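You operate a simulated robot arm through the tools that you are given. There is no shell and no other tool. Be economical: measure what you need, move in short steps, check, and stop when the job is done.

You run a simulated robot arm. Do the job below in one go: nothing can be reset, and whatever is moved stays where it is left.

TASK
Leak-test the plugged cover at 2 bar: blue strip if it passes, red tray if it leaks.
Fine: clamp it first; vent before you put the white plug back in its holder and unclamp.

It is judged by the outcome, as a careful person would: the job done as asked, and still so three seconds after it is handed in. It fails if anything else is knocked over, pushed out of place, dropped, spilled or broken. A push-on lid holds only when it is set on centred and level and pressed home; a screw cap is set on level and turned clockwise until tight.

THE ROBOT
A 6-joint arm with a two-finger parallel gripper, fixed in place. Base frame: the origin is at the foot of the arm, x ahead of it, y to its left, z up; the work surface is at about z = 862. Units: mm, degrees, N and s.
With the tool pointing down near the work surface it reaches from about 240 to 640 mm from the base axis. Its first joint turns from -66.0 to 66.0 degrees. Payload 2.7 kg.
The tool frame sits at the grasp point between the pads (the TCP): z along the fingers, y along the line on which they close. The tips reach 23 mm beyond it. Largest opening 94 mm; finger width 38, thickness 10; the body of the gripper, 54 by 96 mm, starts 39 mm behind the TCP.
Orientation is that of the tool frame in the base frame, as a unit quaternion [x, y, z, w]. With the fingers straight down and closing along the base's y, the tool's x points along the base's -x, its y along +y and its z along -z.

THE INTERFACE
- The arm moves only by the tool move_arm. Its argument "increments" is a list of rows, each a list of 6 numbers: the shift along the tool's x, y, z in mm, then the turn, a rotation vector about the tool's x, y, z in rad. In form: [[dx, dy, dz, ax, ay, az], ...]. A call has 1 to 10 rows; each row shifts and turns the commanded pose from where the row before left it, along the tool's axes as they then stand. "grip" is the finger opening in mm, from 0 to 94, set as the call begins (left out, the last holds). Each row takes 0.2 s and may step no farther than 50 mm and 8.6 degrees from the row before; otherwise, or with a gripper value out of range, the whole call is refused. Where a pose cannot be reached the arm comes as near as it can. A force on the tool above 40 N (or 10 N above the force at the start of the call, whichever is more), or a blocked arm, ends the call early, and 0.2 s more pass. Each finger travels about 45 mm/s and halts on what it meets, pressing with about 36 N; the grip force reading is that of the motor and also rises with nothing between the fingers. The clock runs only during rows and for 0.2 s after the last one: add rows that do not move to give the fingers time. The reply holds the time, the measured pose of the TCP, the force on the tool along the base axes, the opening and the grip force, in the units named above and with some noise, with the torque about the TCP (base axes, N m) and any sound that the robot's microphone picked up.
- Cameras (640 x 400 px; columns grow to the right, rows downward): "scene" is fixed at [67.7, -418.8, 1421]; the picture's right is [0.87, -0.50, 0.00], its down [-0.20, -0.35, -0.92] and it looks along [0.46, 0.80, -0.40] (base axes); focal length 214 px, centre (320, 200). "wrist" rides on the gripper at [86, 16, -75] in the tool frame; the picture's right is [-0.18, 0.98, 0.00], its down [-0.58, -0.11, -0.81] and it looks along [-0.79, -0.15, 0.59] (tool axes); focal length 243 px, centre (320, 200).
- grab_frame(camera): a new picture of that camera. It takes no simulated time.
- point_at(camera, pixels): there is no depth. For up to 12 entries [column, row, z] of the newest picture of that camera ("zoom" is the newest enlarged one), the place [x, y] in the base frame at which the ray of that pixel passes the height z, good to about 2 mm. It takes no simulated time.
- inspect(camera, box): a new picture of the part [left, top, right, bottom] of that camera's present view, enlarged. It takes no simulated time.
- job_done(): hands the job in; it is judged then, once.

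Keep the steps short. Do not move on a guess: measure, check each grasp and each placing, and mend mistakes. In all there are 80 turns and 38 pictures (those below and enlarged ones count). Leave the gripper open and the arm clear of the work at the hand-in unless told otherwise, and finish with a single line.

The tools are called after "Emit:" by a JSON object that holds its "method" and its "body". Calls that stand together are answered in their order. move_arm: Moves the arm, as the interface text tells. Its arguments: {"type":"object","properties":{"increments":{"type":"array","items":{"type":"array","items":{"type":"number"}}},"grip":{"type":"number"}},"required":["increments"]} The other tools are called the same way: grab_frame (camera) takes a picture; point_at (camera, pixels) gives the place at which the rays of pixels pass given heights; inspect (camera, box) takes an enlarged picture of a part of a camera's view; job_done () hands the job in.

At the start:

```text
time_s: 0.0
tool_pos: [293.1, -25.4, 1340.4]
tcp_rot: [0.0, 1.0, -0.002, 0.001]
wrist_force: [-0.1, -0.3, 0.4]
moment: [-0.01, 0.0, 0.01]
finger_gap: 93.9
grip_force: 0.1
```

scene: 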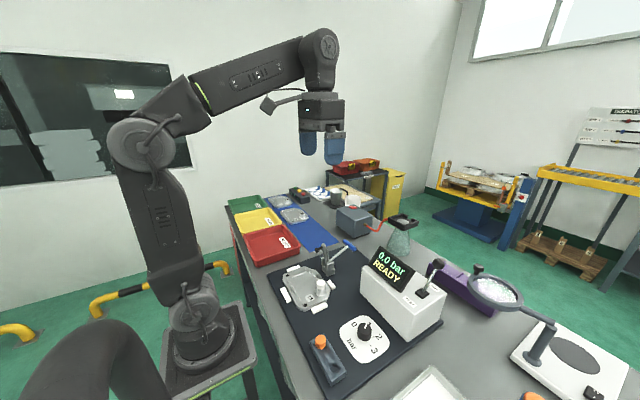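
wrist: 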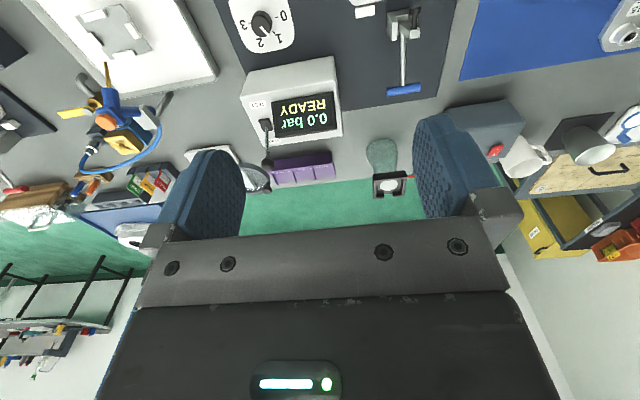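

I see the test rig on a dark mat: cover in a fixture, toggle clamp, dial, orange plug, and a box with a display and lever. I'll enlarge these areas first.

Emit:
{"method": "inspect", "body": {"camera": "scene", "box": [260, 230, 460, 390]}}

Emit:
{"method": "inspect", "body": {"camera": "scene", "box": [220, 180, 370, 280]}}

```text
2.50 times, centred on (360, 310) of scene
```

zoom: 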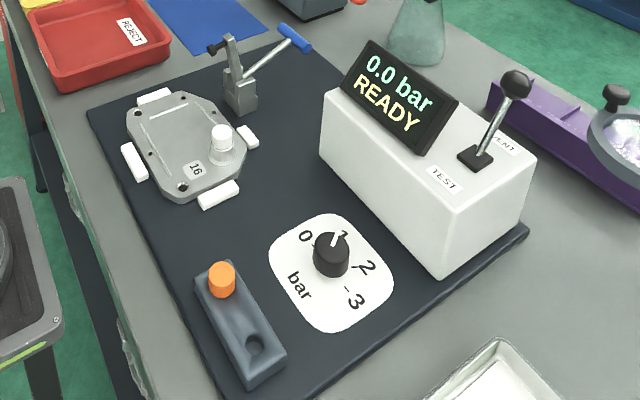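

```text
4.00 times, centred on (295, 230) of scene
```

zoom: 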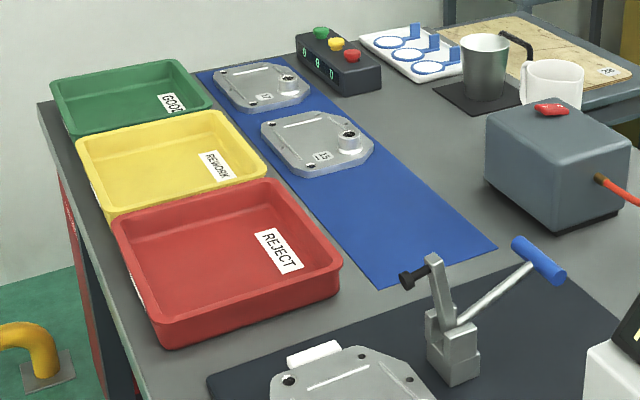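

I'll get positions of the key features: cover corners, plug, clamp, dial, holder, lever.

Emit:
{"method": "inspect", "body": {"camera": "scene", "box": [260, 230, 460, 390]}}

Emit:
{"method": "point_at", "body": {"camera": "zoom", "pixels": [[221, 132, 900], [330, 238, 890], [254, 345, 885], [222, 268, 900], [515, 84, 1010], [475, 155, 960], [295, 38, 930], [240, 105, 870], [215, 45, 930], [180, 150, 880], [440, 275, 865], [325, 145, 865]]}}

Emit:
{"method": "grab_frame", "body": {"camera": "wrist"}}

```text
2.50 times, centred on (360, 310) of scene
```

zoom: 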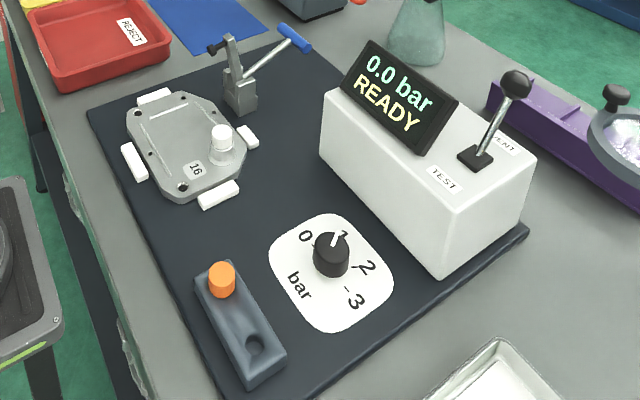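

```text
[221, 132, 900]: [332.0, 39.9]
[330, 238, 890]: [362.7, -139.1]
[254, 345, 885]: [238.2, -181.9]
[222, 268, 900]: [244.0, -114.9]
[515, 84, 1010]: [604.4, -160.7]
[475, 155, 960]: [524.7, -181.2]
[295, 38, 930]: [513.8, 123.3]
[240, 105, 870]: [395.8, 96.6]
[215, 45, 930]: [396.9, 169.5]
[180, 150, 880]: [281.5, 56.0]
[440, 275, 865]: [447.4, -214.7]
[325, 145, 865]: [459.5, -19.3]
```

```text
32 pictures are left
```

wrist: 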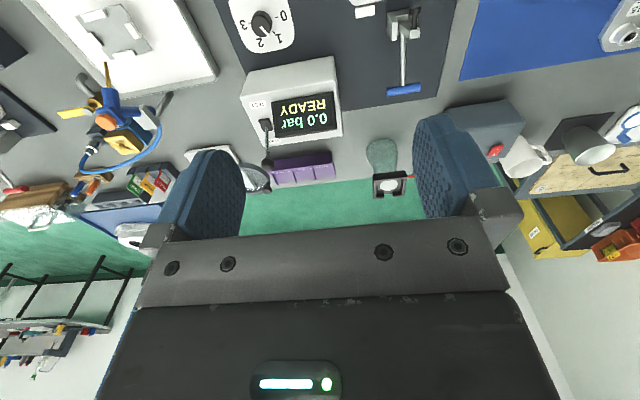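

Next I'll enlarge the rig in the wrist view: the clamp near (403,50), the dial near (262,22) and the lever near (265,135).

Emit:
{"method": "inspect", "body": {"camera": "wrist", "box": [350, 0, 470, 110]}}

Emit:
{"method": "point_at", "body": {"camera": "wrist", "pixels": [[262, 22, 890], [387, 92, 930], [421, 86, 930], [404, 89, 930], [404, 89, 910], [403, 38, 865], [265, 124, 1010], [265, 160, 1010]]}}

Emit:
{"method": "inspect", "body": {"camera": "wrist", "box": [220, 0, 360, 180]}}

```text
3.64 times, centred on (410, 55) of wrist
```

zoom: 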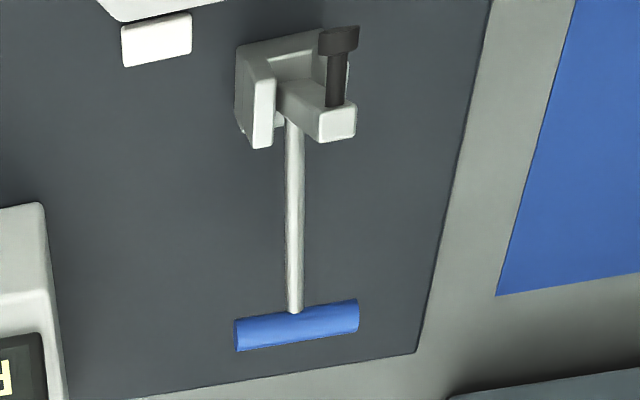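

```text
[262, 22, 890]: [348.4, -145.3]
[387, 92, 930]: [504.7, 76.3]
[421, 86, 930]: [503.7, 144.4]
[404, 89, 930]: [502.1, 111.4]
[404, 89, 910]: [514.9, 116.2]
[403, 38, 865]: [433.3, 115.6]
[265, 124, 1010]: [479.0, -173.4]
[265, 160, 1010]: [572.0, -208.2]
```

```text
2.22 times, centred on (290, 90) of wrist
```

zoom: 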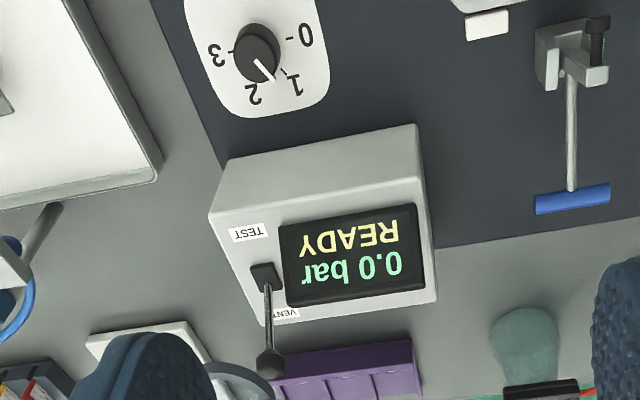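

The lever is at VENT and the dial reads about 1. The clamp is open: its arm is up and the blue T-handle points toward +x. I'll lower the tool above the cover for a closer look.

Emit:
{"method": "move_arm", "body": {"increments": [[0, 19, 44, 0, 0, 0], [0, 19, 44, 0, 0, 0], [0, 19, 44, 0, 0, 0], [0, 19, 44, 0, 0, 0], [0, 19, 44, 0, 0, 0]]}}

Emit:
{"method": "grab_frame", "body": {"camera": "wrist"}}

```text
time_s: 1.2
tool_pos: [289.7, 67.2, 1119.9]
tcp_rot: [0.001, 1.0, -0.002, 0.001]
wrist_force: [-0.4, 0.5, 0.2]
moment: [-0.01, 0.0, 0.02]
finger_gap: 94.0
grip_force: 0.0
```

```text
29 pictures are left
```

wrist: 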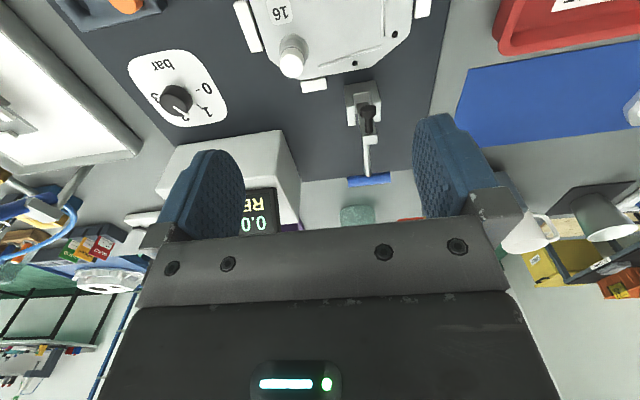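

This is a good view. I'll measure the plug, cover, clamp, handle and dial, and enlarge the cover and clamp.

Emit:
{"method": "point_at", "body": {"camera": "wrist", "pixels": [[291, 66, 905], [176, 97, 895], [177, 106, 866], [365, 110, 866], [350, 184, 945], [389, 178, 945], [369, 181, 945], [369, 181, 930], [367, 145, 920], [125, 2, 905], [160, 185, 866], [299, 225, 866]]}}

Emit:
{"method": "inspect", "body": {"camera": "wrist", "box": [230, 0, 440, 200]}}

Emit:
{"method": "inspect", "body": {"camera": "wrist", "box": [60, 0, 240, 140]}}

```text
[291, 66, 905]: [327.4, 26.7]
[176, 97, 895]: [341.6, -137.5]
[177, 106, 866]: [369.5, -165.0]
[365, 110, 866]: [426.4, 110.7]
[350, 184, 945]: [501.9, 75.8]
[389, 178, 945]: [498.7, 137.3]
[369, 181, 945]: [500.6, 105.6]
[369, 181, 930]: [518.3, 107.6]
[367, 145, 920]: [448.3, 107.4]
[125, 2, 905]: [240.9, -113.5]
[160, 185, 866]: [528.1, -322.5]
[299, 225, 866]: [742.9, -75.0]
```

```text
2.00 times, centred on (335, 100) of wrist
```

zoom: 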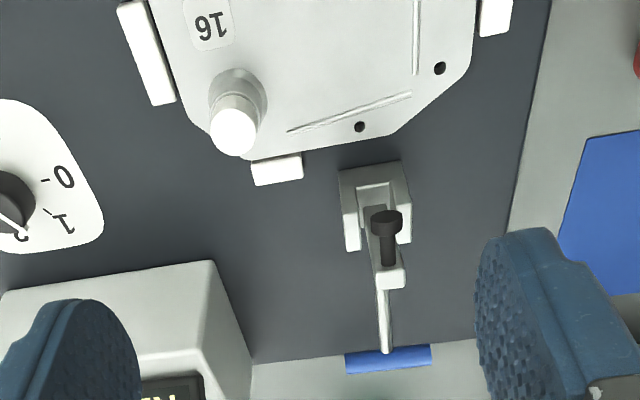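

```text
2.86 times, centred on (150, 70) of wrist
```

zoom: 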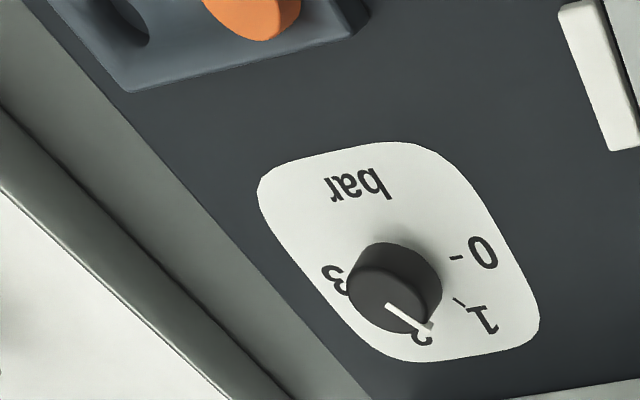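

The handle bar is centred near (497,106,948) and lies along y, about 62 mm long. The clamp pivots near (409,108,912). I'll move above the bar with the fingers straddling its ends.

Emit:
{"method": "move_arm", "body": {"increments": [[-41.4, 7.8, 0, 0, 0, 0], [-41.4, 7.8, 0, 0, 0, 0], [-41.4, 7.8, 0, 0, 0, 0], [-41.4, 7.8, 0, 0, 0, 0], [-41.4, 7.8, 0, 0, 0, 0], [0, 0, 40, 0, 0, 0], [0, 0, 40, 0, 0, 0], [0, 0, 0, 0, 0, 0]]}}

Emit:
{"method": "inspect", "body": {"camera": "scene", "box": [290, 180, 430, 300]}}

```text
time_s: 3.0
tool_pos: [495.0, 105.4, 1039.4]
tcp_rot: [0.0, 1.0, -0.002, 0.0]
wrist_force: [-0.4, 0.1, -0.2]
moment: [-0.03, 0.0, -0.02]
finger_gap: 94.0
grip_force: 0.0
```

```text
3.33 times, centred on (360, 240) of scene
```

zoom: 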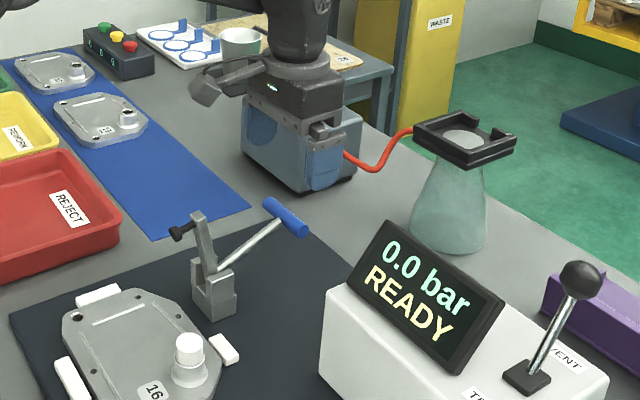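

The fingers are above the bar and clear of everything. I'll descend to z≈948.

Emit:
{"method": "move_arm", "body": {"increments": [[-1, 0, 30, 0, 0, 0], [0, 0, 30, 0, 0, 0], [0, 0, 31, 0, 0, 0], [0, 0, 0, 0, 0, 0]]}}

Emit:
{"method": "inspect", "body": {"camera": "scene", "box": [290, 180, 430, 300]}}

Emit:
{"method": "grab_frame", "body": {"camera": "wrist"}}

```text
time_s: 4.0
tool_pos: [496.1, 107.3, 949.8]
tcp_rot: [0.0, 1.0, -0.002, 0.001]
wrist_force: [0.1, -0.3, 0.4]
moment: [-0.04, 0.01, 0.01]
finger_gap: 93.7
grip_force: 0.0
```

```text
3.33 times, centred on (360, 240) of scene
```

zoom: 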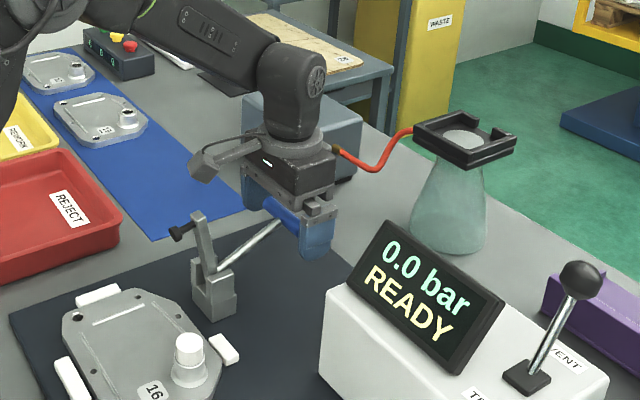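

```text
24 pictures are left
```

wrist: 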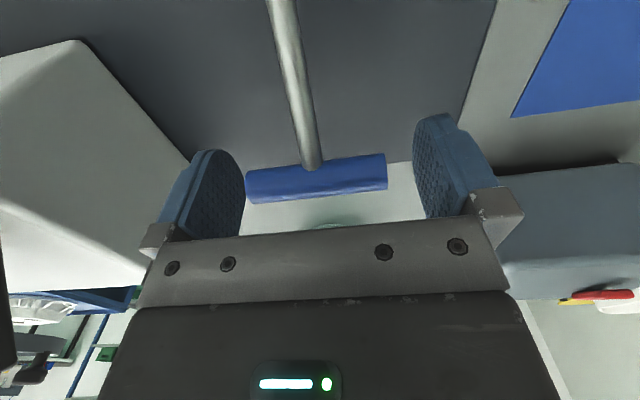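

The bar's centre is at wrist pixel (317,178) and the TCP projects to (320,181), so they line up. I'll close on the bar ends.

Emit:
{"method": "move_arm", "body": {"increments": [[0, 0, 0, 0, 0, 0], [0, 0, 0, 0, 0, 0], [0, 0, 0, 0, 0, 0], [0, 0, 0, 0, 0, 0]], "grip": 40}}

```text
time_s: 5.0
tool_pos: [496.1, 105.5, 949.9]
tcp_rot: [0.002, 1.0, -0.003, 0.0]
wrist_force: [1.5, -20.0, -3.6]
moment: [-0.34, -0.35, -0.13]
finger_gap: 80.4
grip_force: 44.6
```

The grip stopped at 80 mm with −20 N in y, so only the −y finger is touching. I'm about 7 mm off, so I'll reopen, shift −y and close again.

Emit:
{"method": "move_arm", "body": {"increments": [[0, 0, 0, 0, 0, 0], [0, -7, 0, 0, 0, 0], [0, 0, 0, 0, 0, 0]], "grip": 94}}

Emit:
{"method": "move_arm", "body": {"increments": [[0, 0, 0, 0, 0, 0], [0, 0, 0, 0, 0, 0], [0, 0, 0, 0, 0, 0], [0, 0, 0, 0, 0, 0]], "grip": 40}}

```text
time_s: 5.8
tool_pos: [497.5, 99.8, 950.8]
tcp_rot: [0.0, 1.0, -0.001, 0.001]
wrist_force: [0.1, 0.0, -1.1]
moment: [0.04, 0.01, -0.01]
finger_gap: 94.0
grip_force: 0.0
```

```text
time_s: 6.8
tool_pos: [497.8, 105.6, 951.7]
tcp_rot: [-0.001, 1.0, 0.002, 0.002]
wrist_force: [4.9, 39.4, -2.6]
moment: [0.39, -0.45, -0.29]
finger_gap: 80.5
grip_force: 44.8
```

The gap is 80.5 mm again with a y force, but the bar looks about 66 mm long. I'll check with a picture before moving.

Emit:
{"method": "inspect", "body": {"camera": "wrist", "box": [140, 80, 500, 260]}}

```text
1.78 times, centred on (320, 170) of wrist
```

zoom: 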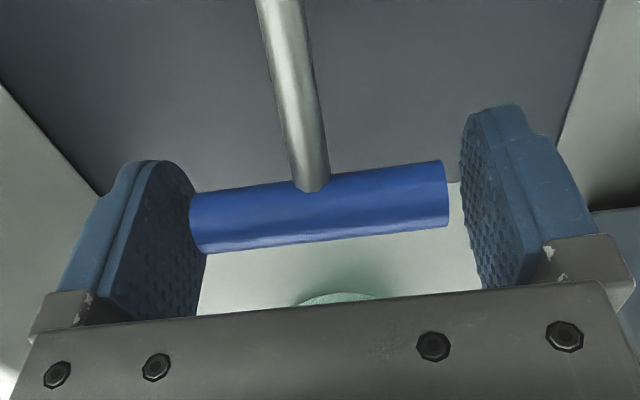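

Rescaling the picture, the bar is about 78–80 mm long and sits about 12 mm farther out and 11 mm lower than the TCP. Both fingers do touch it, with y neutral near 105.5. I'll reopen, re-centre at about (508,105.5,940) and close again.

Emit:
{"method": "move_arm", "body": {"increments": [[0, 0, 0, 0, 0, 0], [0, 5.7, 0, 0, 0, 0], [-10, 0, 10, 0, 0, 0], [0, 0, 0, 0, 0, 0]], "grip": 94}}

Emit:
{"method": "move_arm", "body": {"increments": [[0, 0, 0, 0, 0, 0], [0, 0, 0, 0, 0, 0], [0, 0, 0, 0, 0, 0], [0, 0, 0, 0, 0, 0]], "grip": 40}}

Emit:
{"method": "inspect", "body": {"camera": "wrist", "box": [140, 80, 500, 260]}}

```text
time_s: 7.8
tool_pos: [510.5, 104.4, 941.9]
tcp_rot: [0.0, 1.0, -0.002, -0.001]
wrist_force: [0.2, -0.7, -0.3]
moment: [0.0, 0.0, 0.02]
finger_gap: 94.0
grip_force: 0.0
```

```text
time_s: 8.8
tool_pos: [509.3, 104.7, 940.4]
tcp_rot: [-0.001, 1.0, -0.001, 0.001]
wrist_force: [0.4, 6.9, -0.9]
moment: [-0.02, -0.14, -0.07]
finger_gap: 80.3
grip_force: 44.6
```

```text
1.78 times, centred on (320, 170) of wrist
```

zoom: 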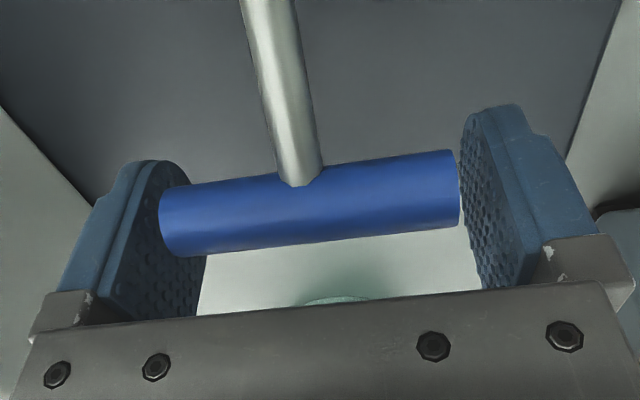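

Both ends of the bar are now held, with the gap at 80.3 mm and the load balanced. I'll swing the handle along its arc, starting with 20°.

Emit:
{"method": "move_arm", "body": {"increments": [[2.6, 0.5, -8.8, 0, 0, 0], [3.4, 0, -8.5, 0, 0, 0], [4.2, 0, -8.2, 0, 0, 0], [4.9, 0, -7.8, 0, 0, 0]]}}

```text
time_s: 9.8
tool_pos: [496.4, 104.1, 973.5]
tcp_rot: [0.0, 1.0, -0.003, -0.001]
wrist_force: [-7.3, -15.7, -19.6]
moment: [0.1, -1.4, 0.19]
finger_gap: 80.4
grip_force: 44.9
```

The bar is following. The force points slightly inward, so my radius is a bit too large. I'll pull in 2 mm and continue the arc.

Emit:
{"method": "move_arm", "body": {"increments": [[7.1, -1, -6.3, 0, 0, 0], [6.1, -0.5, -6.8, 0, 0, 0], [6.6, 0, -6.3, 0, 0, 0], [7.2, 0, -5.7, 0, 0, 0]]}}

```text
time_s: 10.8
tool_pos: [470.7, 105.2, 999.0]
tcp_rot: [0.0, 1.0, -0.002, 0.001]
wrist_force: [8.1, -18.1, -10.0]
moment: [-0.03, -1.49, 0.36]
finger_gap: 80.6
grip_force: 44.7
```

The radius is good now. I'll continue another 30°.

Emit:
{"method": "move_arm", "body": {"increments": [[9.0, -1, -5.9, 0, 0, 0], [9.6, 0, -4.9, 0, 0, 0], [10.1, 0, -3.9, 0, 0, 0], [10.4, 0, -2.7, 0, 0, 0], [10.6, 0, -1.7, 0, 0, 0]]}}

Emit:
{"method": "inspect", "body": {"camera": "scene", "box": [260, 180, 420, 320]}}

```text
time_s: 12.0
tool_pos: [418.3, 104.4, 1018.9]
tcp_rot: [0.0, 1.0, 0.0, 0.003]
wrist_force: [11.5, 2.3, -2.5]
moment: [0.07, -1.31, 0.06]
finger_gap: 80.5
grip_force: 44.6
```

```text
2.86 times, centred on (340, 250) of scene
```

zoom: 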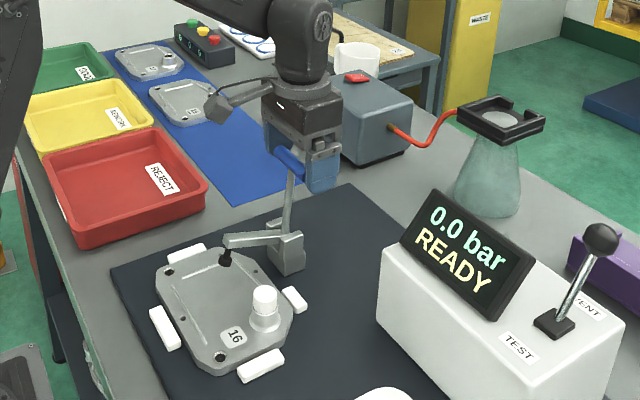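

The arm is now nearly horizontal and the plunger is just above the cover. I'll continue gently, feeling for the lock.

Emit:
{"method": "move_arm", "body": {"increments": [[5.4, 0, -0.4, 0, 0, 0], [5.4, 0, -0.1, 0, 0, 0], [5.4, 0, 0.3, 0, 0, 0], [5.4, 0, 0.6, 0, 0, 0], [0, 0, 0, 0, 0, 0]]}}

```text
time_s: 13.2
tool_pos: [397.8, 105.8, 1018.3]
tcp_rot: [0.0, 1.0, -0.002, 0.004]
wrist_force: [8.3, 5.1, 18.2]
moment: [-0.07, -1.11, -0.11]
finger_gap: 80.4
grip_force: 44.8
```

No click yet. I'll continue with a slight lift.

Emit:
{"method": "move_arm", "body": {"increments": [[5.4, 0, -1.5, 0, 0, 0], [5.4, 0, 0.4, 0, 0, 0], [5.4, 0, 0.8, 0, 0, 0], [0, 0, 0, 0, 0, 0]]}}

Emit:
{"method": "inspect", "body": {"camera": "scene", "box": [270, 210, 370, 310]}}

```text
time_s: 14.2
tool_pos: [381.3, 103.7, 1016.5]
tcp_rot: [0.0, 1.0, -0.001, 0.001]
wrist_force: [12.7, 10.0, -8.1]
moment: [0.01, -1.2, -0.03]
finger_gap: 80.7
grip_force: 45.4
```

```text
4.00 times, centred on (320, 260) of scene
```

zoom: 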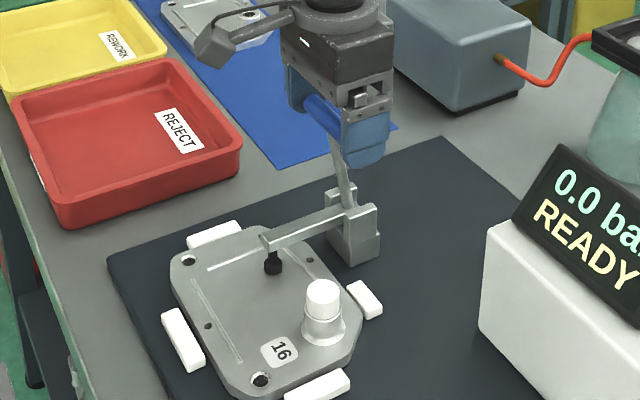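

The plunger is at the cover surface. I'll push a little farther, looking for a stop or click.

Emit:
{"method": "move_arm", "body": {"increments": [[4, 0, 0.8, 0, 0, 0], [4, 0, 1, 0, 0, 0], [0, 0, 0, 0, 0, 0]]}}

```text
time_s: 15.0
tool_pos: [376.3, 105.1, 1018.3]
tcp_rot: [0.0, 1.0, 0.0, 0.008]
wrist_force: [31.9, 2.5, 4.0]
moment: [-0.01, -0.34, -0.06]
finger_gap: 80.6
grip_force: 44.4
```

Resistance jumps to 32 N, so it is at or near the stop. I'll give it one small extra push.

Emit:
{"method": "move_arm", "body": {"increments": [[2, 0, 0.5, 0, 0, 0], [2, 0, 0.5, 0, 0, 0]]}}

```text
time_s: 15.6
tool_pos: [372.5, 104.5, 1016.4]
tcp_rot: [0.0, 1.0, 0.0, 0.007]
wrist_force: [31.7, -8.1, 6.6]
moment: [0.02, -0.23, 0.1]
finger_gap: 80.6
grip_force: 44.5
```

It still moved at the same force. I'll push a bit more.

Emit:
{"method": "move_arm", "body": {"increments": [[2, 0, 0.6, 0, 0, 0], [2, 0, 0.6, 0, 0, 0], [2, 0, 0.6, 0, 0, 0], [0, 0, 0, 0, 0, 0]]}}

Emit:
{"method": "inspect", "body": {"camera": "scene", "box": [270, 210, 370, 310]}}

```text
time_s: 16.6
tool_pos: [365.8, 105.3, 1013.8]
tcp_rot: [-0.001, 1.0, 0.0, 0.005]
wrist_force: [29.7, -5.3, 9.3]
moment: [-0.17, -0.28, -0.02]
finger_gap: 80.4
grip_force: 45.2
```

```text
4.00 times, centred on (320, 260) of scene
```

zoom: 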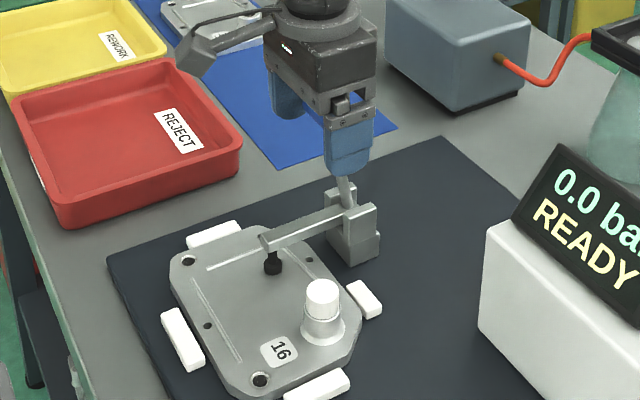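

The arm hasn't moved between these pictures, so the clamp is at its end stop and the pads are just sliding on the bar. I'll open, lift clear and check that it stays closed.

Emit:
{"method": "move_arm", "body": {"increments": [[0, 0, 0, 0, 0, 0], [0, 0, 0, 0, 0, 0], [0, 0, -40, 0, 0, 0], [0, 0, -40, 0, 0, 0]], "grip": 94}}

Emit:
{"method": "inspect", "body": {"camera": "scene", "box": [270, 210, 370, 310]}}

```text
time_s: 17.6
tool_pos: [361.7, 104.3, 1089.1]
tcp_rot: [-0.001, 1.0, -0.001, 0.0]
wrist_force: [-0.7, -0.2, -0.5]
moment: [0.01, 0.01, 0.01]
finger_gap: 93.9
grip_force: 0.1
```

```text
4.00 times, centred on (320, 260) of scene
```

zoom: 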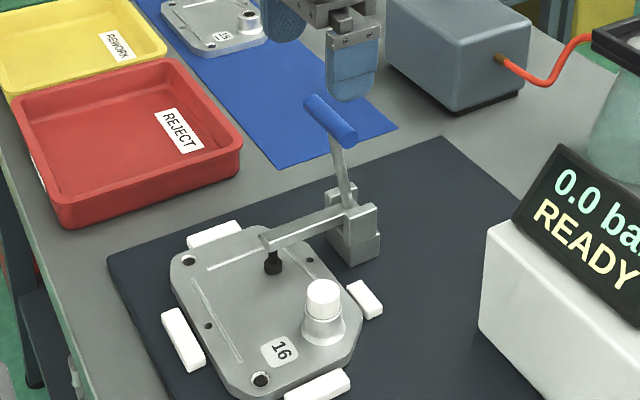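

The clamp stays closed with the plunger on the cover. Next is the pressure dial, with its knob near (358,−145). I'll move above it and look.

Emit:
{"method": "move_arm", "body": {"increments": [[0, -49.7, 0, 0, 0, 0], [0, -49.7, 0, 0, 0, 0], [0, -49.7, 0, 0, 0, 0], [0, -49.7, 0, 0, 0, 0], [3, -49.7, 0, 0, 0, 0], [0, 0, 45, 0, 0, 0], [0, 0, 45, 0, 0, 0], [0, 0, 0, 0, 0, 0]]}}

Emit:
{"method": "grab_frame", "body": {"camera": "wrist"}}

```text
time_s: 19.4
tool_pos: [360.5, -144.5, 1004.0]
tcp_rot: [-0.001, 1.0, -0.002, 0.0]
wrist_force: [-0.7, -0.1, -0.6]
moment: [0.01, 0.01, -0.02]
finger_gap: 94.0
grip_force: 0.1
```

```text
17 pictures are left
```

wrist: 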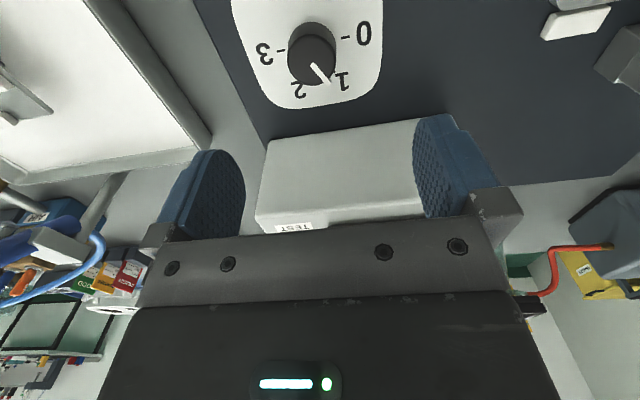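

I'll measure the knob centre, the pointer and the dial marks.

Emit:
{"method": "point_at", "body": {"camera": "wrist", "pixels": [[312, 64, 892], [312, 65, 892], [327, 83, 892], [346, 38, 867], [338, 77, 867], [300, 90, 867], [281, 50, 867], [288, 62, 892], [336, 62, 892]]}}

Emit:
{"method": "inspect", "body": {"camera": "wrist", "box": [220, 0, 400, 112]}}

```text
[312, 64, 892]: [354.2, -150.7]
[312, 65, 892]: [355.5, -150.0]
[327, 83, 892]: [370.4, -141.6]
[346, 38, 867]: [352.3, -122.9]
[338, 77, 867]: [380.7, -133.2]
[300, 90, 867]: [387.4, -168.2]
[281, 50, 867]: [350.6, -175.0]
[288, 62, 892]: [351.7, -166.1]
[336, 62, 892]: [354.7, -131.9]
```

```text
3.56 times, centred on (310, 56) of wrist
```

zoom: 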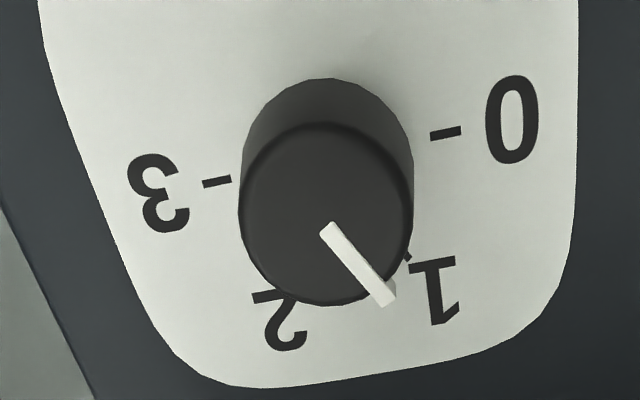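

The dial's centre is about (351.5,−149.5). The pointer is at about +31° on mark 1, and mark 2 is 60° clockwise from there. I'll turn the tool back 30°, centre over the knob and descend.

Emit:
{"method": "move_arm", "body": {"increments": [[9, -5, 0, 0, 0, 0], [0, 0, 0, 0, 0, -0.131], [0, 0, 0, 0, 0, -0.131], [0, 0, 0, 0, 0, -0.131], [0, 0, 0, 0, 0, -0.131], [0, 0, 40, 0, 0, 0], [0, 0, 40, 0, 0, 0], [0, 0, 20, 0, 0, 0], [0, 0, 9, 0, 0, 0], [0, 0, 0, 0, 0, 0]], "grip": 64}}

```text
time_s: 21.6
tool_pos: [351.5, -150.0, 894.8]
tcp_rot: [-0.259, 0.966, -0.002, 0.001]
wrist_force: [-0.2, 0.1, 0.1]
moment: [0.0, 0.05, 0.01]
finger_gap: 64.0
grip_force: 0.0
```

No contact so far. I'll close on the knob.

Emit:
{"method": "move_arm", "body": {"increments": [[0, 0, 0, 0, 0, 0], [0, 0, 0, 0, 0, 0], [0, 0, 0, 0, 0, 0], [0, 0, 0, 0, 0, 0]], "grip": 20}}

```text
time_s: 22.6
tool_pos: [351.8, -153.1, 894.9]
tcp_rot: [-0.259, 0.966, -0.002, 0.002]
wrist_force: [6.7, -14.1, -7.3]
moment: [-0.31, -0.35, -0.06]
finger_gap: 37.6
grip_force: 45.2
```

I'm gripping the knob (37.6 mm) about 3 mm off centre. I'll relax that offset, then turn 60° clockwise.

Emit:
{"method": "move_arm", "body": {"increments": [[0, -2.6, 0, 0, 0, 0], [0, 0, 0, 0, 0, 0]]}}

Emit:
{"method": "move_arm", "body": {"increments": [[0, 0, 0, 0, 0, 0.131], [0, 0, 0, 0, 0, 0.131], [0, 0, 0, 0, 0, 0.131], [0, 0, 0, 0, 0, 0.131], [0, 0, 0, 0, 0, 0.131], [0, 0, 0, 0, 0, 0.131], [0, 0, 0, 0, 0, 0.131], [0, 0, 0, 0, 0, 0.131], [0, 0, 0, 0, 0, 0]]}}

```text
time_s: 23.2
tool_pos: [352.9, -152.7, 894.7]
tcp_rot: [-0.259, 0.966, -0.002, 0.0]
wrist_force: [-3.9, 1.8, 14.0]
moment: [0.53, -0.55, 0.03]
finger_gap: 37.5
grip_force: 45.1
```

```text
time_s: 24.2
tool_pos: [351.4, -149.4, 894.8]
tcp_rot: [-0.008, 1.0, 0.001, -0.003]
wrist_force: [-4.9, 6.3, 8.1]
moment: [0.34, -0.36, -0.01]
finger_gap: 37.6
grip_force: 45.6
stopped in row 5: the force on the tool passed its limit at 42 N (the readings are from after the stop); the commanded pose is now the measured one
```

It stopped midway at 42 N because the true knob axis is about 7 mm farther in x (around 358.3,−148.3). I'll release, re-centre and re-grip.

Emit:
{"method": "move_arm", "body": {"increments": [[0, 0, 0, 0, 0, 0], [0, 0, 0, 0, 0, 0], [-6.5, 1, 0, 0, 0, 0], [0, 0, 0, 0, 0, 0]], "grip": 56}}

Emit:
{"method": "inspect", "body": {"camera": "scene", "box": [320, 280, 430, 370]}}

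Emit:
{"method": "move_arm", "body": {"increments": [[0, 0, 0, 0, 0, 0], [0, 0, 0, 0, 0, 0], [0, 0, 0, 0, 0, 0]], "grip": 20}}

```text
time_s: 25.2
tool_pos: [358.9, -149.8, 895.6]
tcp_rot: [-0.009, 1.0, 0.0, -0.002]
wrist_force: [-0.1, -0.4, -0.5]
moment: [-0.02, 0.0, -0.02]
finger_gap: 56.1
grip_force: 0.1
```

```text
4.44 times, centred on (375, 325) of scene
```

zoom: 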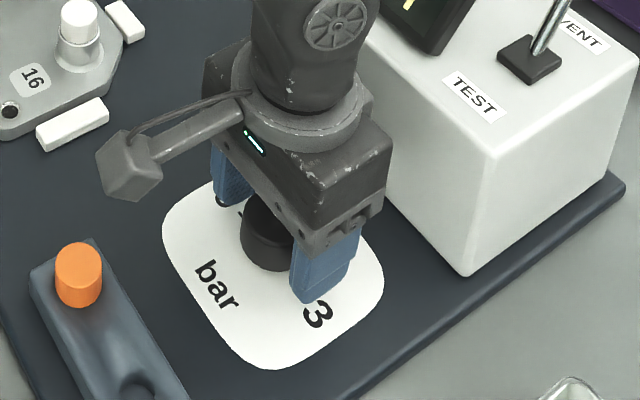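

```text
time_s: 26.0
tool_pos: [357.9, -150.1, 894.4]
tcp_rot: [-0.009, 1.0, 0.0, -0.001]
wrist_force: [0.0, 3.6, 0.7]
moment: [0.11, 0.11, 0.03]
finger_gap: 37.6
grip_force: 44.8
```

Centred and balanced now. I'll turn the remaining 31°.

Emit:
{"method": "move_arm", "body": {"increments": [[0, 0, 0, 0, 0, 0.109], [0, 0, 0, 0, 0, 0.108], [0, 0, 0, 0, 0, 0.108], [0, 0, 0, 0, 0, 0.108], [0, 0, 0, 0, 0, 0.108], [0, 0, 0, 0, 0, 0]]}}

```text
time_s: 27.4
tool_pos: [358.4, -152.1, 895.1]
tcp_rot: [0.26, 0.966, -0.003, -0.001]
wrist_force: [-7.7, -34.8, -0.4]
moment: [-0.63, -0.04, 0.1]
finger_gap: 37.5
grip_force: 45.0
```

I'll release, lift, turn back and check the pointer.

Emit:
{"method": "move_arm", "body": {"increments": [[0, 0, 0, 0, 0, 0], [0, 0, 0, 0, 0, 0], [0, 0, -45, 0, 0, 0], [0, 0, -45, 0, 0, 0], [10, 0, -20, 0, 0, -0.131], [0, 0, 0, 0, 0, -0.131], [0, 0, 0, 0, 0, -0.131], [0, 0, 0, 0, 0, -0.131], [0, 0, 0, 0, 0, 0]], "grip": 64}}

Emit:
{"method": "inspect", "body": {"camera": "wrist", "box": [220, 0, 400, 112]}}

```text
time_s: 29.4
tool_pos: [350.2, -144.6, 1006.1]
tcp_rot: [-0.001, 1.0, -0.001, -0.002]
wrist_force: [0.6, -0.8, 0.1]
moment: [0.0, -0.02, -0.01]
finger_gap: 63.8
grip_force: 0.2
```

```text
3.56 times, centred on (310, 56) of wrist
```

zoom: 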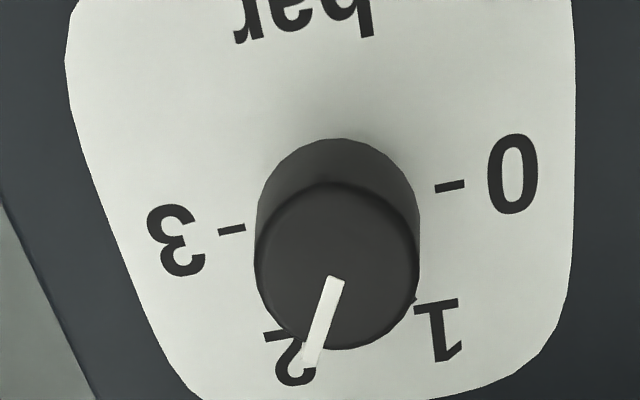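

I'll compute the pointer's angle.

Emit:
{"method": "point_at", "body": {"camera": "zoom", "pixels": [[335, 280, 893], [312, 362, 893], [231, 229, 867], [449, 186, 867], [278, 337, 867], [412, 300, 867]]}}

```text
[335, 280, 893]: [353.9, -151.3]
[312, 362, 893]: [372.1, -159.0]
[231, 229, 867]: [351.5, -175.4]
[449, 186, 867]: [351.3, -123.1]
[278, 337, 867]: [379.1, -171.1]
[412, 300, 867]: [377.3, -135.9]
```

The pointer is at about −23° to −26° and mark 2 is at −30°, so I'll turn about 5° more.

Emit:
{"method": "move_arm", "body": {"increments": [[-5, -5.4, 30, 0, 0, 0], [0, 0, 40, 0, 0, 0], [0, 0, 32, 0, 0, 0], [0, 0, 9, 0, 0, 0], [0, 0, 0, 0, 0, 0]]}}

Emit:
{"method": "move_arm", "body": {"increments": [[0, 0, 0, 0, 0, 0], [0, 0, 0, 0, 0, 0], [0, 0, 0, 0, 0, 0], [0, 0, 0, 0, 0, 0.09], [0, 0, 0, 0, 0, 0], [0, 0, 0, 0, 0, 0]], "grip": 20}}

Emit:
{"method": "move_arm", "body": {"increments": [[0, 0, 0, 0, 0, 0], [0, 0, 0, 0, 0, 0], [0, 0, -45, 0, 0, 0], [0, 0, -45, 0, 0, 0], [5, 0, -21, 0, 0, -0.09], [0, 0, 0, 0, 0, 0]], "grip": 64}}

Emit:
{"method": "inspect", "body": {"camera": "wrist", "box": [220, 0, 400, 112]}}

```text
time_s: 30.6
tool_pos: [355.4, -149.1, 894.0]
tcp_rot: [-0.001, 1.0, 0.0, -0.002]
wrist_force: [0.1, 0.5, -0.7]
moment: [-0.01, 0.0, 0.02]
finger_gap: 64.0
grip_force: 0.0
```

```text
time_s: 32.0
tool_pos: [354.3, -151.3, 894.0]
tcp_rot: [0.045, 0.999, 0.0, -0.002]
wrist_force: [-3.5, -22.0, 2.4]
moment: [-0.58, -0.21, 0.02]
finger_gap: 37.1
grip_force: 45.1
```

```text
time_s: 33.4
tool_pos: [346.1, -149.1, 1005.7]
tcp_rot: [-0.001, 1.0, 0.0, -0.002]
wrist_force: [0.6, 0.3, -1.1]
moment: [0.0, 0.01, -0.01]
finger_gap: 64.2
grip_force: 0.0
```

```text
3.56 times, centred on (310, 56) of wrist
```

zoom: 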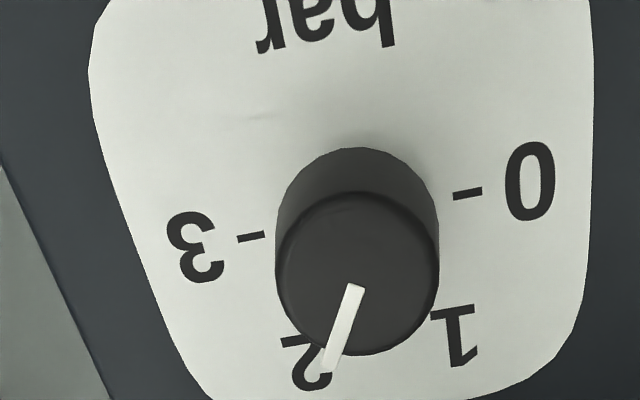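

Emit:
{"method": "point_at", "body": {"camera": "zoom", "pixels": [[355, 287, 893], [330, 368, 893], [252, 236, 867], [468, 193, 867], [315, 362, 867]]}}

```text
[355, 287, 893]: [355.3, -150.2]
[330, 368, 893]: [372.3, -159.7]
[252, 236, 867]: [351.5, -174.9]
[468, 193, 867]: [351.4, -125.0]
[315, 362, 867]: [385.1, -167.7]
```

The pointer is at −29°, in line with the "2". Next is the lever, with its ball near (538,−188,1059). I'll rise and move over for a close view.

Emit:
{"method": "move_arm", "body": {"increments": [[0, 0, -48, 0, 0, 0], [0, 0, -48, 0, 0, 0], [0, 0, -48, 0, 0, 0], [-44.7, -13, 0, 0, 0, 0], [-44.7, -13, 0, 0, 0, 0], [-44.7, -13, 0, 0, 0, 0], [0, 0, 0, 0, 0, 0]]}}

Emit:
{"method": "grab_frame", "body": {"camera": "wrist"}}

```text
time_s: 35.0
tool_pos: [483.4, -186.7, 1149.4]
tcp_rot: [0.0, 1.0, 0.0, -0.004]
wrist_force: [-1.5, -0.2, 0.3]
moment: [-0.01, -0.01, -0.01]
finger_gap: 64.1
grip_force: 0.0
```

```text
12 pictures are left
```

wrist: 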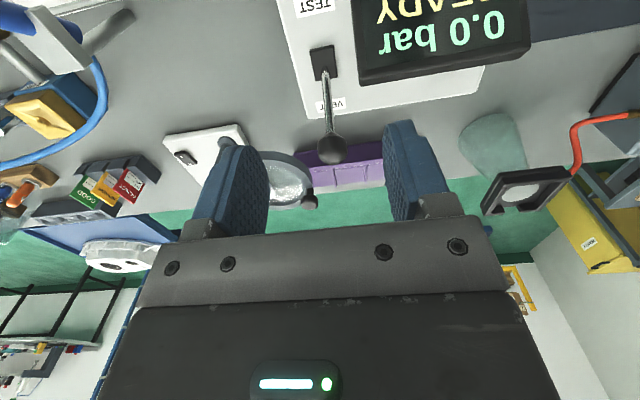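

The ball is at about (554,−188,1048) and the lever base at (506,−188,979). The display's top edge is near (504,−161,1033). I'll come down over the ball with the tips only 15 mm below its centre.

Emit:
{"method": "move_arm", "body": {"increments": [[-35, -0.7, 0, 0, 0, 0], [-35, -0.7, 0, 0, 0, 0], [0, 0, 31, 0, 0, 0], [0, 0, 31, 0, 0, 0], [0, 0, 31, 0, 0, 0], [0, 0, 0, 0, 0, 0]], "grip": 50}}

Emit:
{"method": "grab_frame", "body": {"camera": "wrist"}}

```text
time_s: 36.4
tool_pos: [555.5, -188.3, 1054.7]
tcp_rot: [0.0, 1.0, -0.001, -0.002]
wrist_force: [1.1, -1.2, -0.8]
moment: [-0.01, 0.01, 0.02]
finger_gap: 50.0
grip_force: 0.0
```

```text
11 pictures are left
```

wrist: 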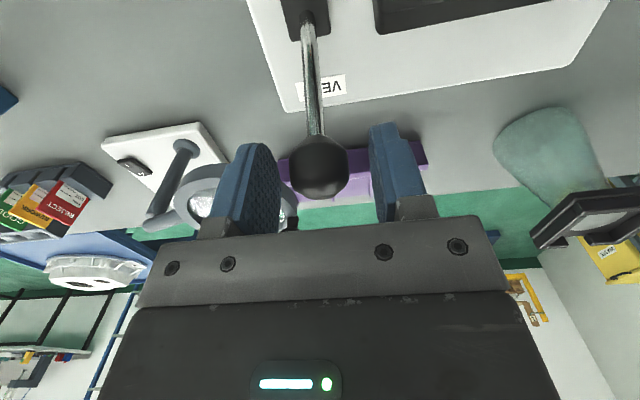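

The ball sits centred between the pads at (319,166). I'll close on it.

Emit:
{"method": "move_arm", "body": {"increments": [[0, 0, 0, 0, 0, 0], [0, 0, 0, 0, 0, 0], [0, 0, 0, 0, 0, 0]], "grip": 15}}

```text
time_s: 37.2
tool_pos: [555.8, -188.9, 1054.3]
tcp_rot: [-0.002, 1.0, 0.0, -0.003]
wrist_force: [-0.4, 2.8, -1.5]
moment: [0.03, -0.03, 0.0]
finger_gap: 26.9
grip_force: 45.7
```

The ball is held (26.9 mm). I'll swing it toward TEST, first half.

Emit:
{"method": "move_arm", "body": {"increments": [[11, 0, -6.1, 0, 0, 0], [11.7, 0, -4.4, 0, 0, 0], [12.2, 0, -2.9, 0, 0, 0], [12.5, 0, -1.1, 0, 0, 0]]}}

Emit:
{"method": "move_arm", "body": {"increments": [[12.6, 0, 0.7, 0, 0, 0], [12.3, 0, 2.4, 0, 0, 0], [11.9, 0, 4.1, 0, 0, 0], [11.2, 0, 5.7, 0, 0, 0]]}}

```text
time_s: 38.2
tool_pos: [510.6, -187.8, 1070.4]
tcp_rot: [0.0, 1.0, 0.002, -0.002]
wrist_force: [12.5, 17.7, -9.0]
moment: [0.21, -1.37, -0.04]
finger_gap: 26.7
grip_force: 44.8
```

```text
time_s: 39.2
tool_pos: [461.9, -188.2, 1060.6]
tcp_rot: [0.0, 1.0, -0.002, 0.003]
wrist_force: [18.2, 16.4, 18.6]
moment: [0.35, -0.78, 0.06]
finger_gap: 26.5
grip_force: 45.2
```

The lever has come across. I'll check the display and lever in the scene view.

Emit:
{"method": "inspect", "body": {"camera": "scene", "box": [360, 220, 460, 300]}}

```text
5.00 times, centred on (410, 260) of scene
```

zoom: 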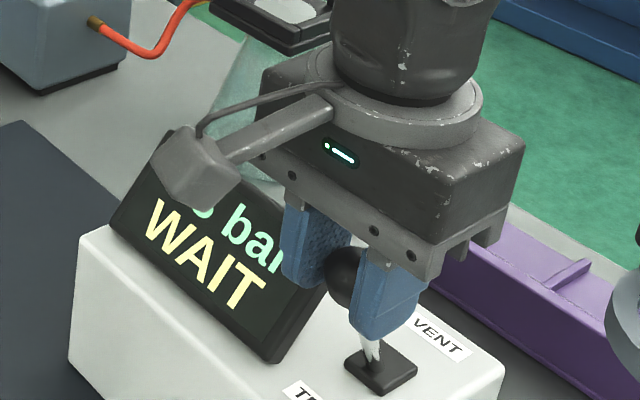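

It shows WAIT, so the test is running. I'll open slightly, lift straight up and wait a few seconds.

Emit:
{"method": "move_arm", "body": {"increments": [[0, 0, 0, 0, 0, 0], [0, 0, 0, 0, 0, 0], [0, 0, -40, 0, 0, 0], [0, 0, -40, 0, 0, 0], [0, 0, -40, 0, 0, 0], [40, 0, 0, 0, 0, 0], [40, 0, 0, 0, 0, 0], [0, 0, 0, 0, 0, 0], [0, 0, 0, 0, 0, 0], [0, 0, 0, 0, 0, 0]], "grip": 46}}

Emit:
{"method": "move_arm", "body": {"increments": [[0, 0, 0, 0, 0, 0], [0, 0, 0, 0, 0, 0], [0, 0, 0, 0, 0, 0], [0, 0, 0, 0, 0, 0], [0, 0, 0, 0, 0, 0], [0, 0, 0, 0, 0, 0], [0, 0, 0, 0, 0, 0], [0, 0, 0, 0, 0, 0], [0, 0, 0, 0, 0, 0], [0, 0, 0, 0, 0, 0]]}}

Emit:
{"method": "inspect", "body": {"camera": "scene", "box": [360, 220, 460, 300]}}

```text
time_s: 41.4
tool_pos: [379.9, -190.3, 1176.7]
tcp_rot: [0.0, 1.0, 0.0, -0.002]
wrist_force: [-0.1, -0.5, 0.0]
moment: [0.0, -0.03, -0.02]
finger_gap: 46.2
grip_force: 0.1
```

```text
time_s: 43.6
tool_pos: [379.5, -190.8, 1175.2]
tcp_rot: [0.0, 1.0, -0.001, -0.002]
wrist_force: [0.1, -0.1, 0.9]
moment: [-0.02, -0.01, -0.02]
finger_gap: 46.0
grip_force: 0.0
```

```text
5.00 times, centred on (410, 260) of scene
```

zoom: 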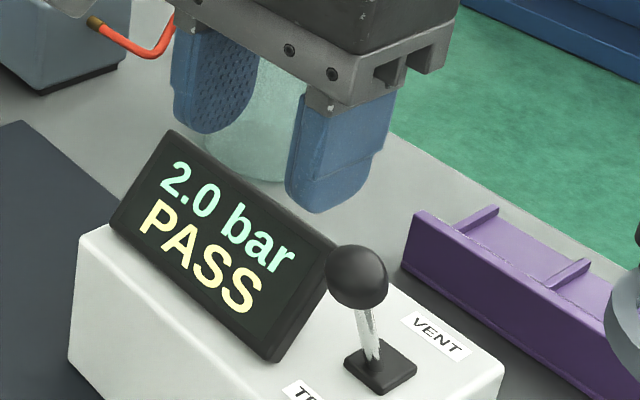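

It reads PASS at 2.0 bar, so the cover goes to the blue strip. Now I'll vent: return over the ball at (462,−188), descend and grip.

Emit:
{"method": "move_arm", "body": {"increments": [[-41, 1.3, 0, 0, 0, 0], [-41, 1.3, 0, 0, 0, 0], [0, 0, 40, 0, 0, 0], [0, 0, 40, 0, 0, 0], [0, 0, 34.5, 0, 0, 0], [0, 0, 0, 0, 0, 0]]}}

Emit:
{"method": "move_arm", "body": {"increments": [[0, 0, 0, 0, 0, 0], [0, 0, 0, 0, 0, 0], [0, 0, 0, 0, 0, 0]], "grip": 15}}

```text
time_s: 45.0
tool_pos: [461.9, -186.0, 1066.5]
tcp_rot: [0.0, 1.0, 0.001, -0.001]
wrist_force: [0.3, -0.1, 0.4]
moment: [0.0, -0.01, 0.01]
finger_gap: 45.6
grip_force: 0.1
```

```text
time_s: 45.8
tool_pos: [461.2, -187.4, 1064.8]
tcp_rot: [-0.001, 1.0, -0.001, -0.002]
wrist_force: [2.4, -13.8, -3.9]
moment: [-0.31, -0.02, -0.17]
finger_gap: 26.6
grip_force: 45.7
```

Held (26.6 mm). I'll swing it back to VENT.

Emit:
{"method": "move_arm", "body": {"increments": [[-11.2, -1, -5.7, 0, 0, 0], [-11.9, 0, -4.1, 0, 0, 0], [-12.3, 0, -2.4, 0, 0, 0], [-12.6, 0, -0.7, 0, 0, 0]]}}

Emit:
{"method": "move_arm", "body": {"increments": [[-12.5, 0, 1.1, 0, 0, 0], [-12.2, 0, 2.9, 0, 0, 0], [-11.7, 0, 4.4, 0, 0, 0], [-12, 0, 6.6, 0, 0, 0], [0, 0, 0, 0, 0, 0]]}}

Emit:
{"method": "move_arm", "body": {"increments": [[0, 0, 0, 0, 0, 0], [0, 0, 0, 0, 0, 0], [0, 0, -40, 0, 0, 0], [0, 0, -40, 0, 0, 0], [0, 0, -40, 0, 0, 0], [42, 0, 0, 0, 0, 0], [42, 36, 0, 0, 0, 0], [42, 26, 0, 0, 0, 0], [42, 40, 0, 0, 0, 0], [42, 40, 0, 0, 0, 0]], "grip": 50}}

Emit:
{"method": "inspect", "body": {"camera": "scene", "box": [260, 220, 460, 345]}}

```text
time_s: 46.8
tool_pos: [509.1, -187.9, 1077.7]
tcp_rot: [0.0, 1.0, 0.0, -0.003]
wrist_force: [-13.0, -7.2, -4.0]
moment: [-0.15, 1.52, 0.02]
finger_gap: 27.0
grip_force: 45.0
```

```text
time_s: 48.0
tool_pos: [556.5, -187.7, 1063.3]
tcp_rot: [-0.001, 1.0, 0.0, 0.0]
wrist_force: [-18.3, -0.6, 25.8]
moment: [0.0, 0.51, 0.02]
finger_gap: 26.7
grip_force: 45.6
```

```text
refused: row 7 steps farther than a row can; nothing moved
```

```text
3.20 times, centred on (360, 282) of scene
```

zoom: 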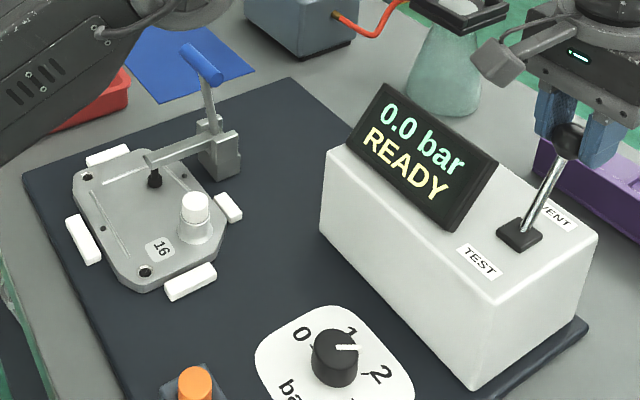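

The display shows 0.0 bar READY, so it is vented. The last move was refused for step length and nothing moved. I'll release, lift and travel above the white plug near (326,26).

Emit:
{"method": "move_arm", "body": {"increments": [[0, 0, 0, 0, 0, 0], [0, 0, 0, 0, 0, 0], [0, 0, -40, 0, 0, 0], [0, 0, -40, 0, 0, 0], [0, 0, -40, 0, 0, 0], [46, 0, 0, 0, 0, 0], [46, 0, 0, 0, 0, 0], [30, 38, 0, 0, 0, 0], [30, 38, 0, 0, 0, 0], [30, 38, 0, 0, 0, 0]], "grip": 50}}

Emit:
{"method": "move_arm", "body": {"increments": [[28, 34, 0, 0, 0, 0], [26, 34, 0, 0, 0, 0], [0, 30, 0, 0, 0, 0], [0, 0, 45, 0, 0, 0], [0, 0, 45, 0, 0, 0], [0, 0, 45, 0, 0, 0], [0, 0, 30, 0, 0, 0], [0, 0, 0, 0, 0, 0]]}}

Emit:
{"method": "grab_frame", "body": {"camera": "wrist"}}

```text
time_s: 50.2
tool_pos: [362.9, -71.5, 1162.5]
tcp_rot: [0.0, 1.0, 0.001, -0.002]
wrist_force: [-1.0, 0.1, 0.1]
moment: [-0.02, -0.01, 0.0]
finger_gap: 50.0
grip_force: 0.1
out of reach, approached as far as the arm can: row 5
```

```text
time_s: 52.0
tool_pos: [308.3, 28.1, 1002.0]
tcp_rot: [-0.001, 1.0, 0.0, -0.002]
wrist_force: [-0.7, 0.1, -1.0]
moment: [0.01, -0.01, 0.0]
finger_gap: 49.9
grip_force: 0.1
```

```text
7 pictures are left
```

wrist: 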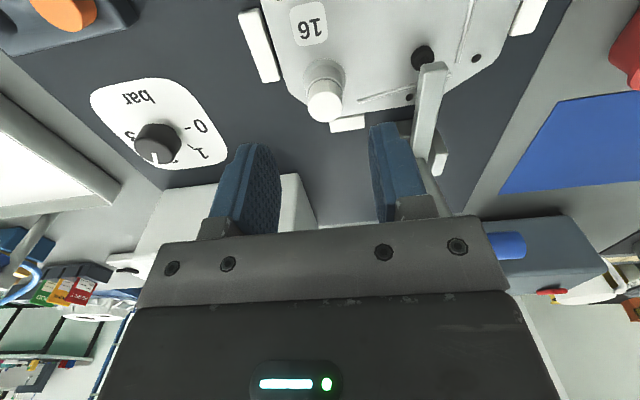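

The plug top is at about (325,28.5,914), about 27 mm wide. I'll descend so the tips stop at about z 891, above the boss.

Emit:
{"method": "move_arm", "body": {"increments": [[-17, 0.5, 0, 0, 0, 0], [0, 0, 35, 0, 0, 0], [0, 0, 35, 0, 0, 0], [0, 0, 16, 0, 0, 0], [0, 0, 0, 0, 0, 0]]}}

Emit:
{"method": "move_arm", "body": {"increments": [[0, 0, 0, 0, 0, 0], [0, 0, 0, 0, 0, 0], [0, 0, 0, 0, 0, 0]], "grip": 10}}

Emit:
{"method": "inspect", "body": {"camera": "wrist", "box": [180, 60, 460, 235]}}

```text
time_s: 53.2
tool_pos: [324.4, 26.6, 912.6]
tcp_rot: [0.0, 1.0, -0.001, -0.002]
wrist_force: [0.3, -0.3, 0.4]
moment: [0.01, -0.02, 0.02]
finger_gap: 49.8
grip_force: 0.1
```

```text
time_s: 54.0
tool_pos: [325.1, 26.9, 911.8]
tcp_rot: [0.0, 1.0, 0.0, -0.002]
wrist_force: [0.1, 0.8, 0.3]
moment: [0.04, -0.1, -0.05]
finger_gap: 30.1
grip_force: 36.1
```

```text
2.29 times, centred on (320, 148) of wrist
```

zoom: 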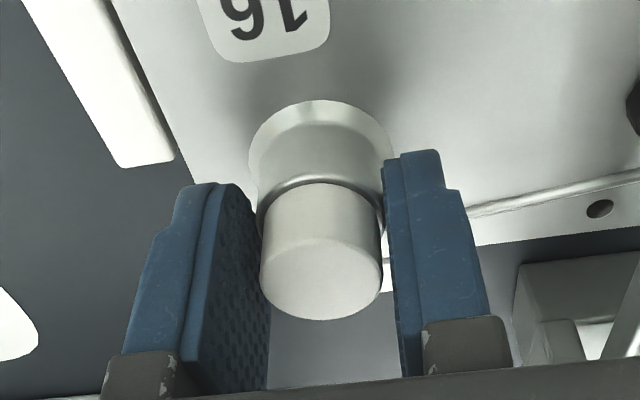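

The plug is gripped at 30.1 mm and centred. I'll pull straight up gently.

Emit:
{"method": "move_arm", "body": {"increments": [[0, 0, -3, 0, 0, 0], [0, 0, -3, 0, 0, 0], [0, 0, -4, 0, 0, 0], [0, 0, -5, 0, 0, 0], [0, 0, -10, 0, 0, 0], [0, 0, 0, 0, 0, 0]]}}

```text
time_s: 55.4
tool_pos: [326.3, 28.2, 939.0]
tcp_rot: [0.0, 1.0, 0.0, -0.002]
wrist_force: [-0.1, -1.1, -4.2]
moment: [-0.17, -0.09, 0.04]
finger_gap: 29.9
grip_force: 36.3
```

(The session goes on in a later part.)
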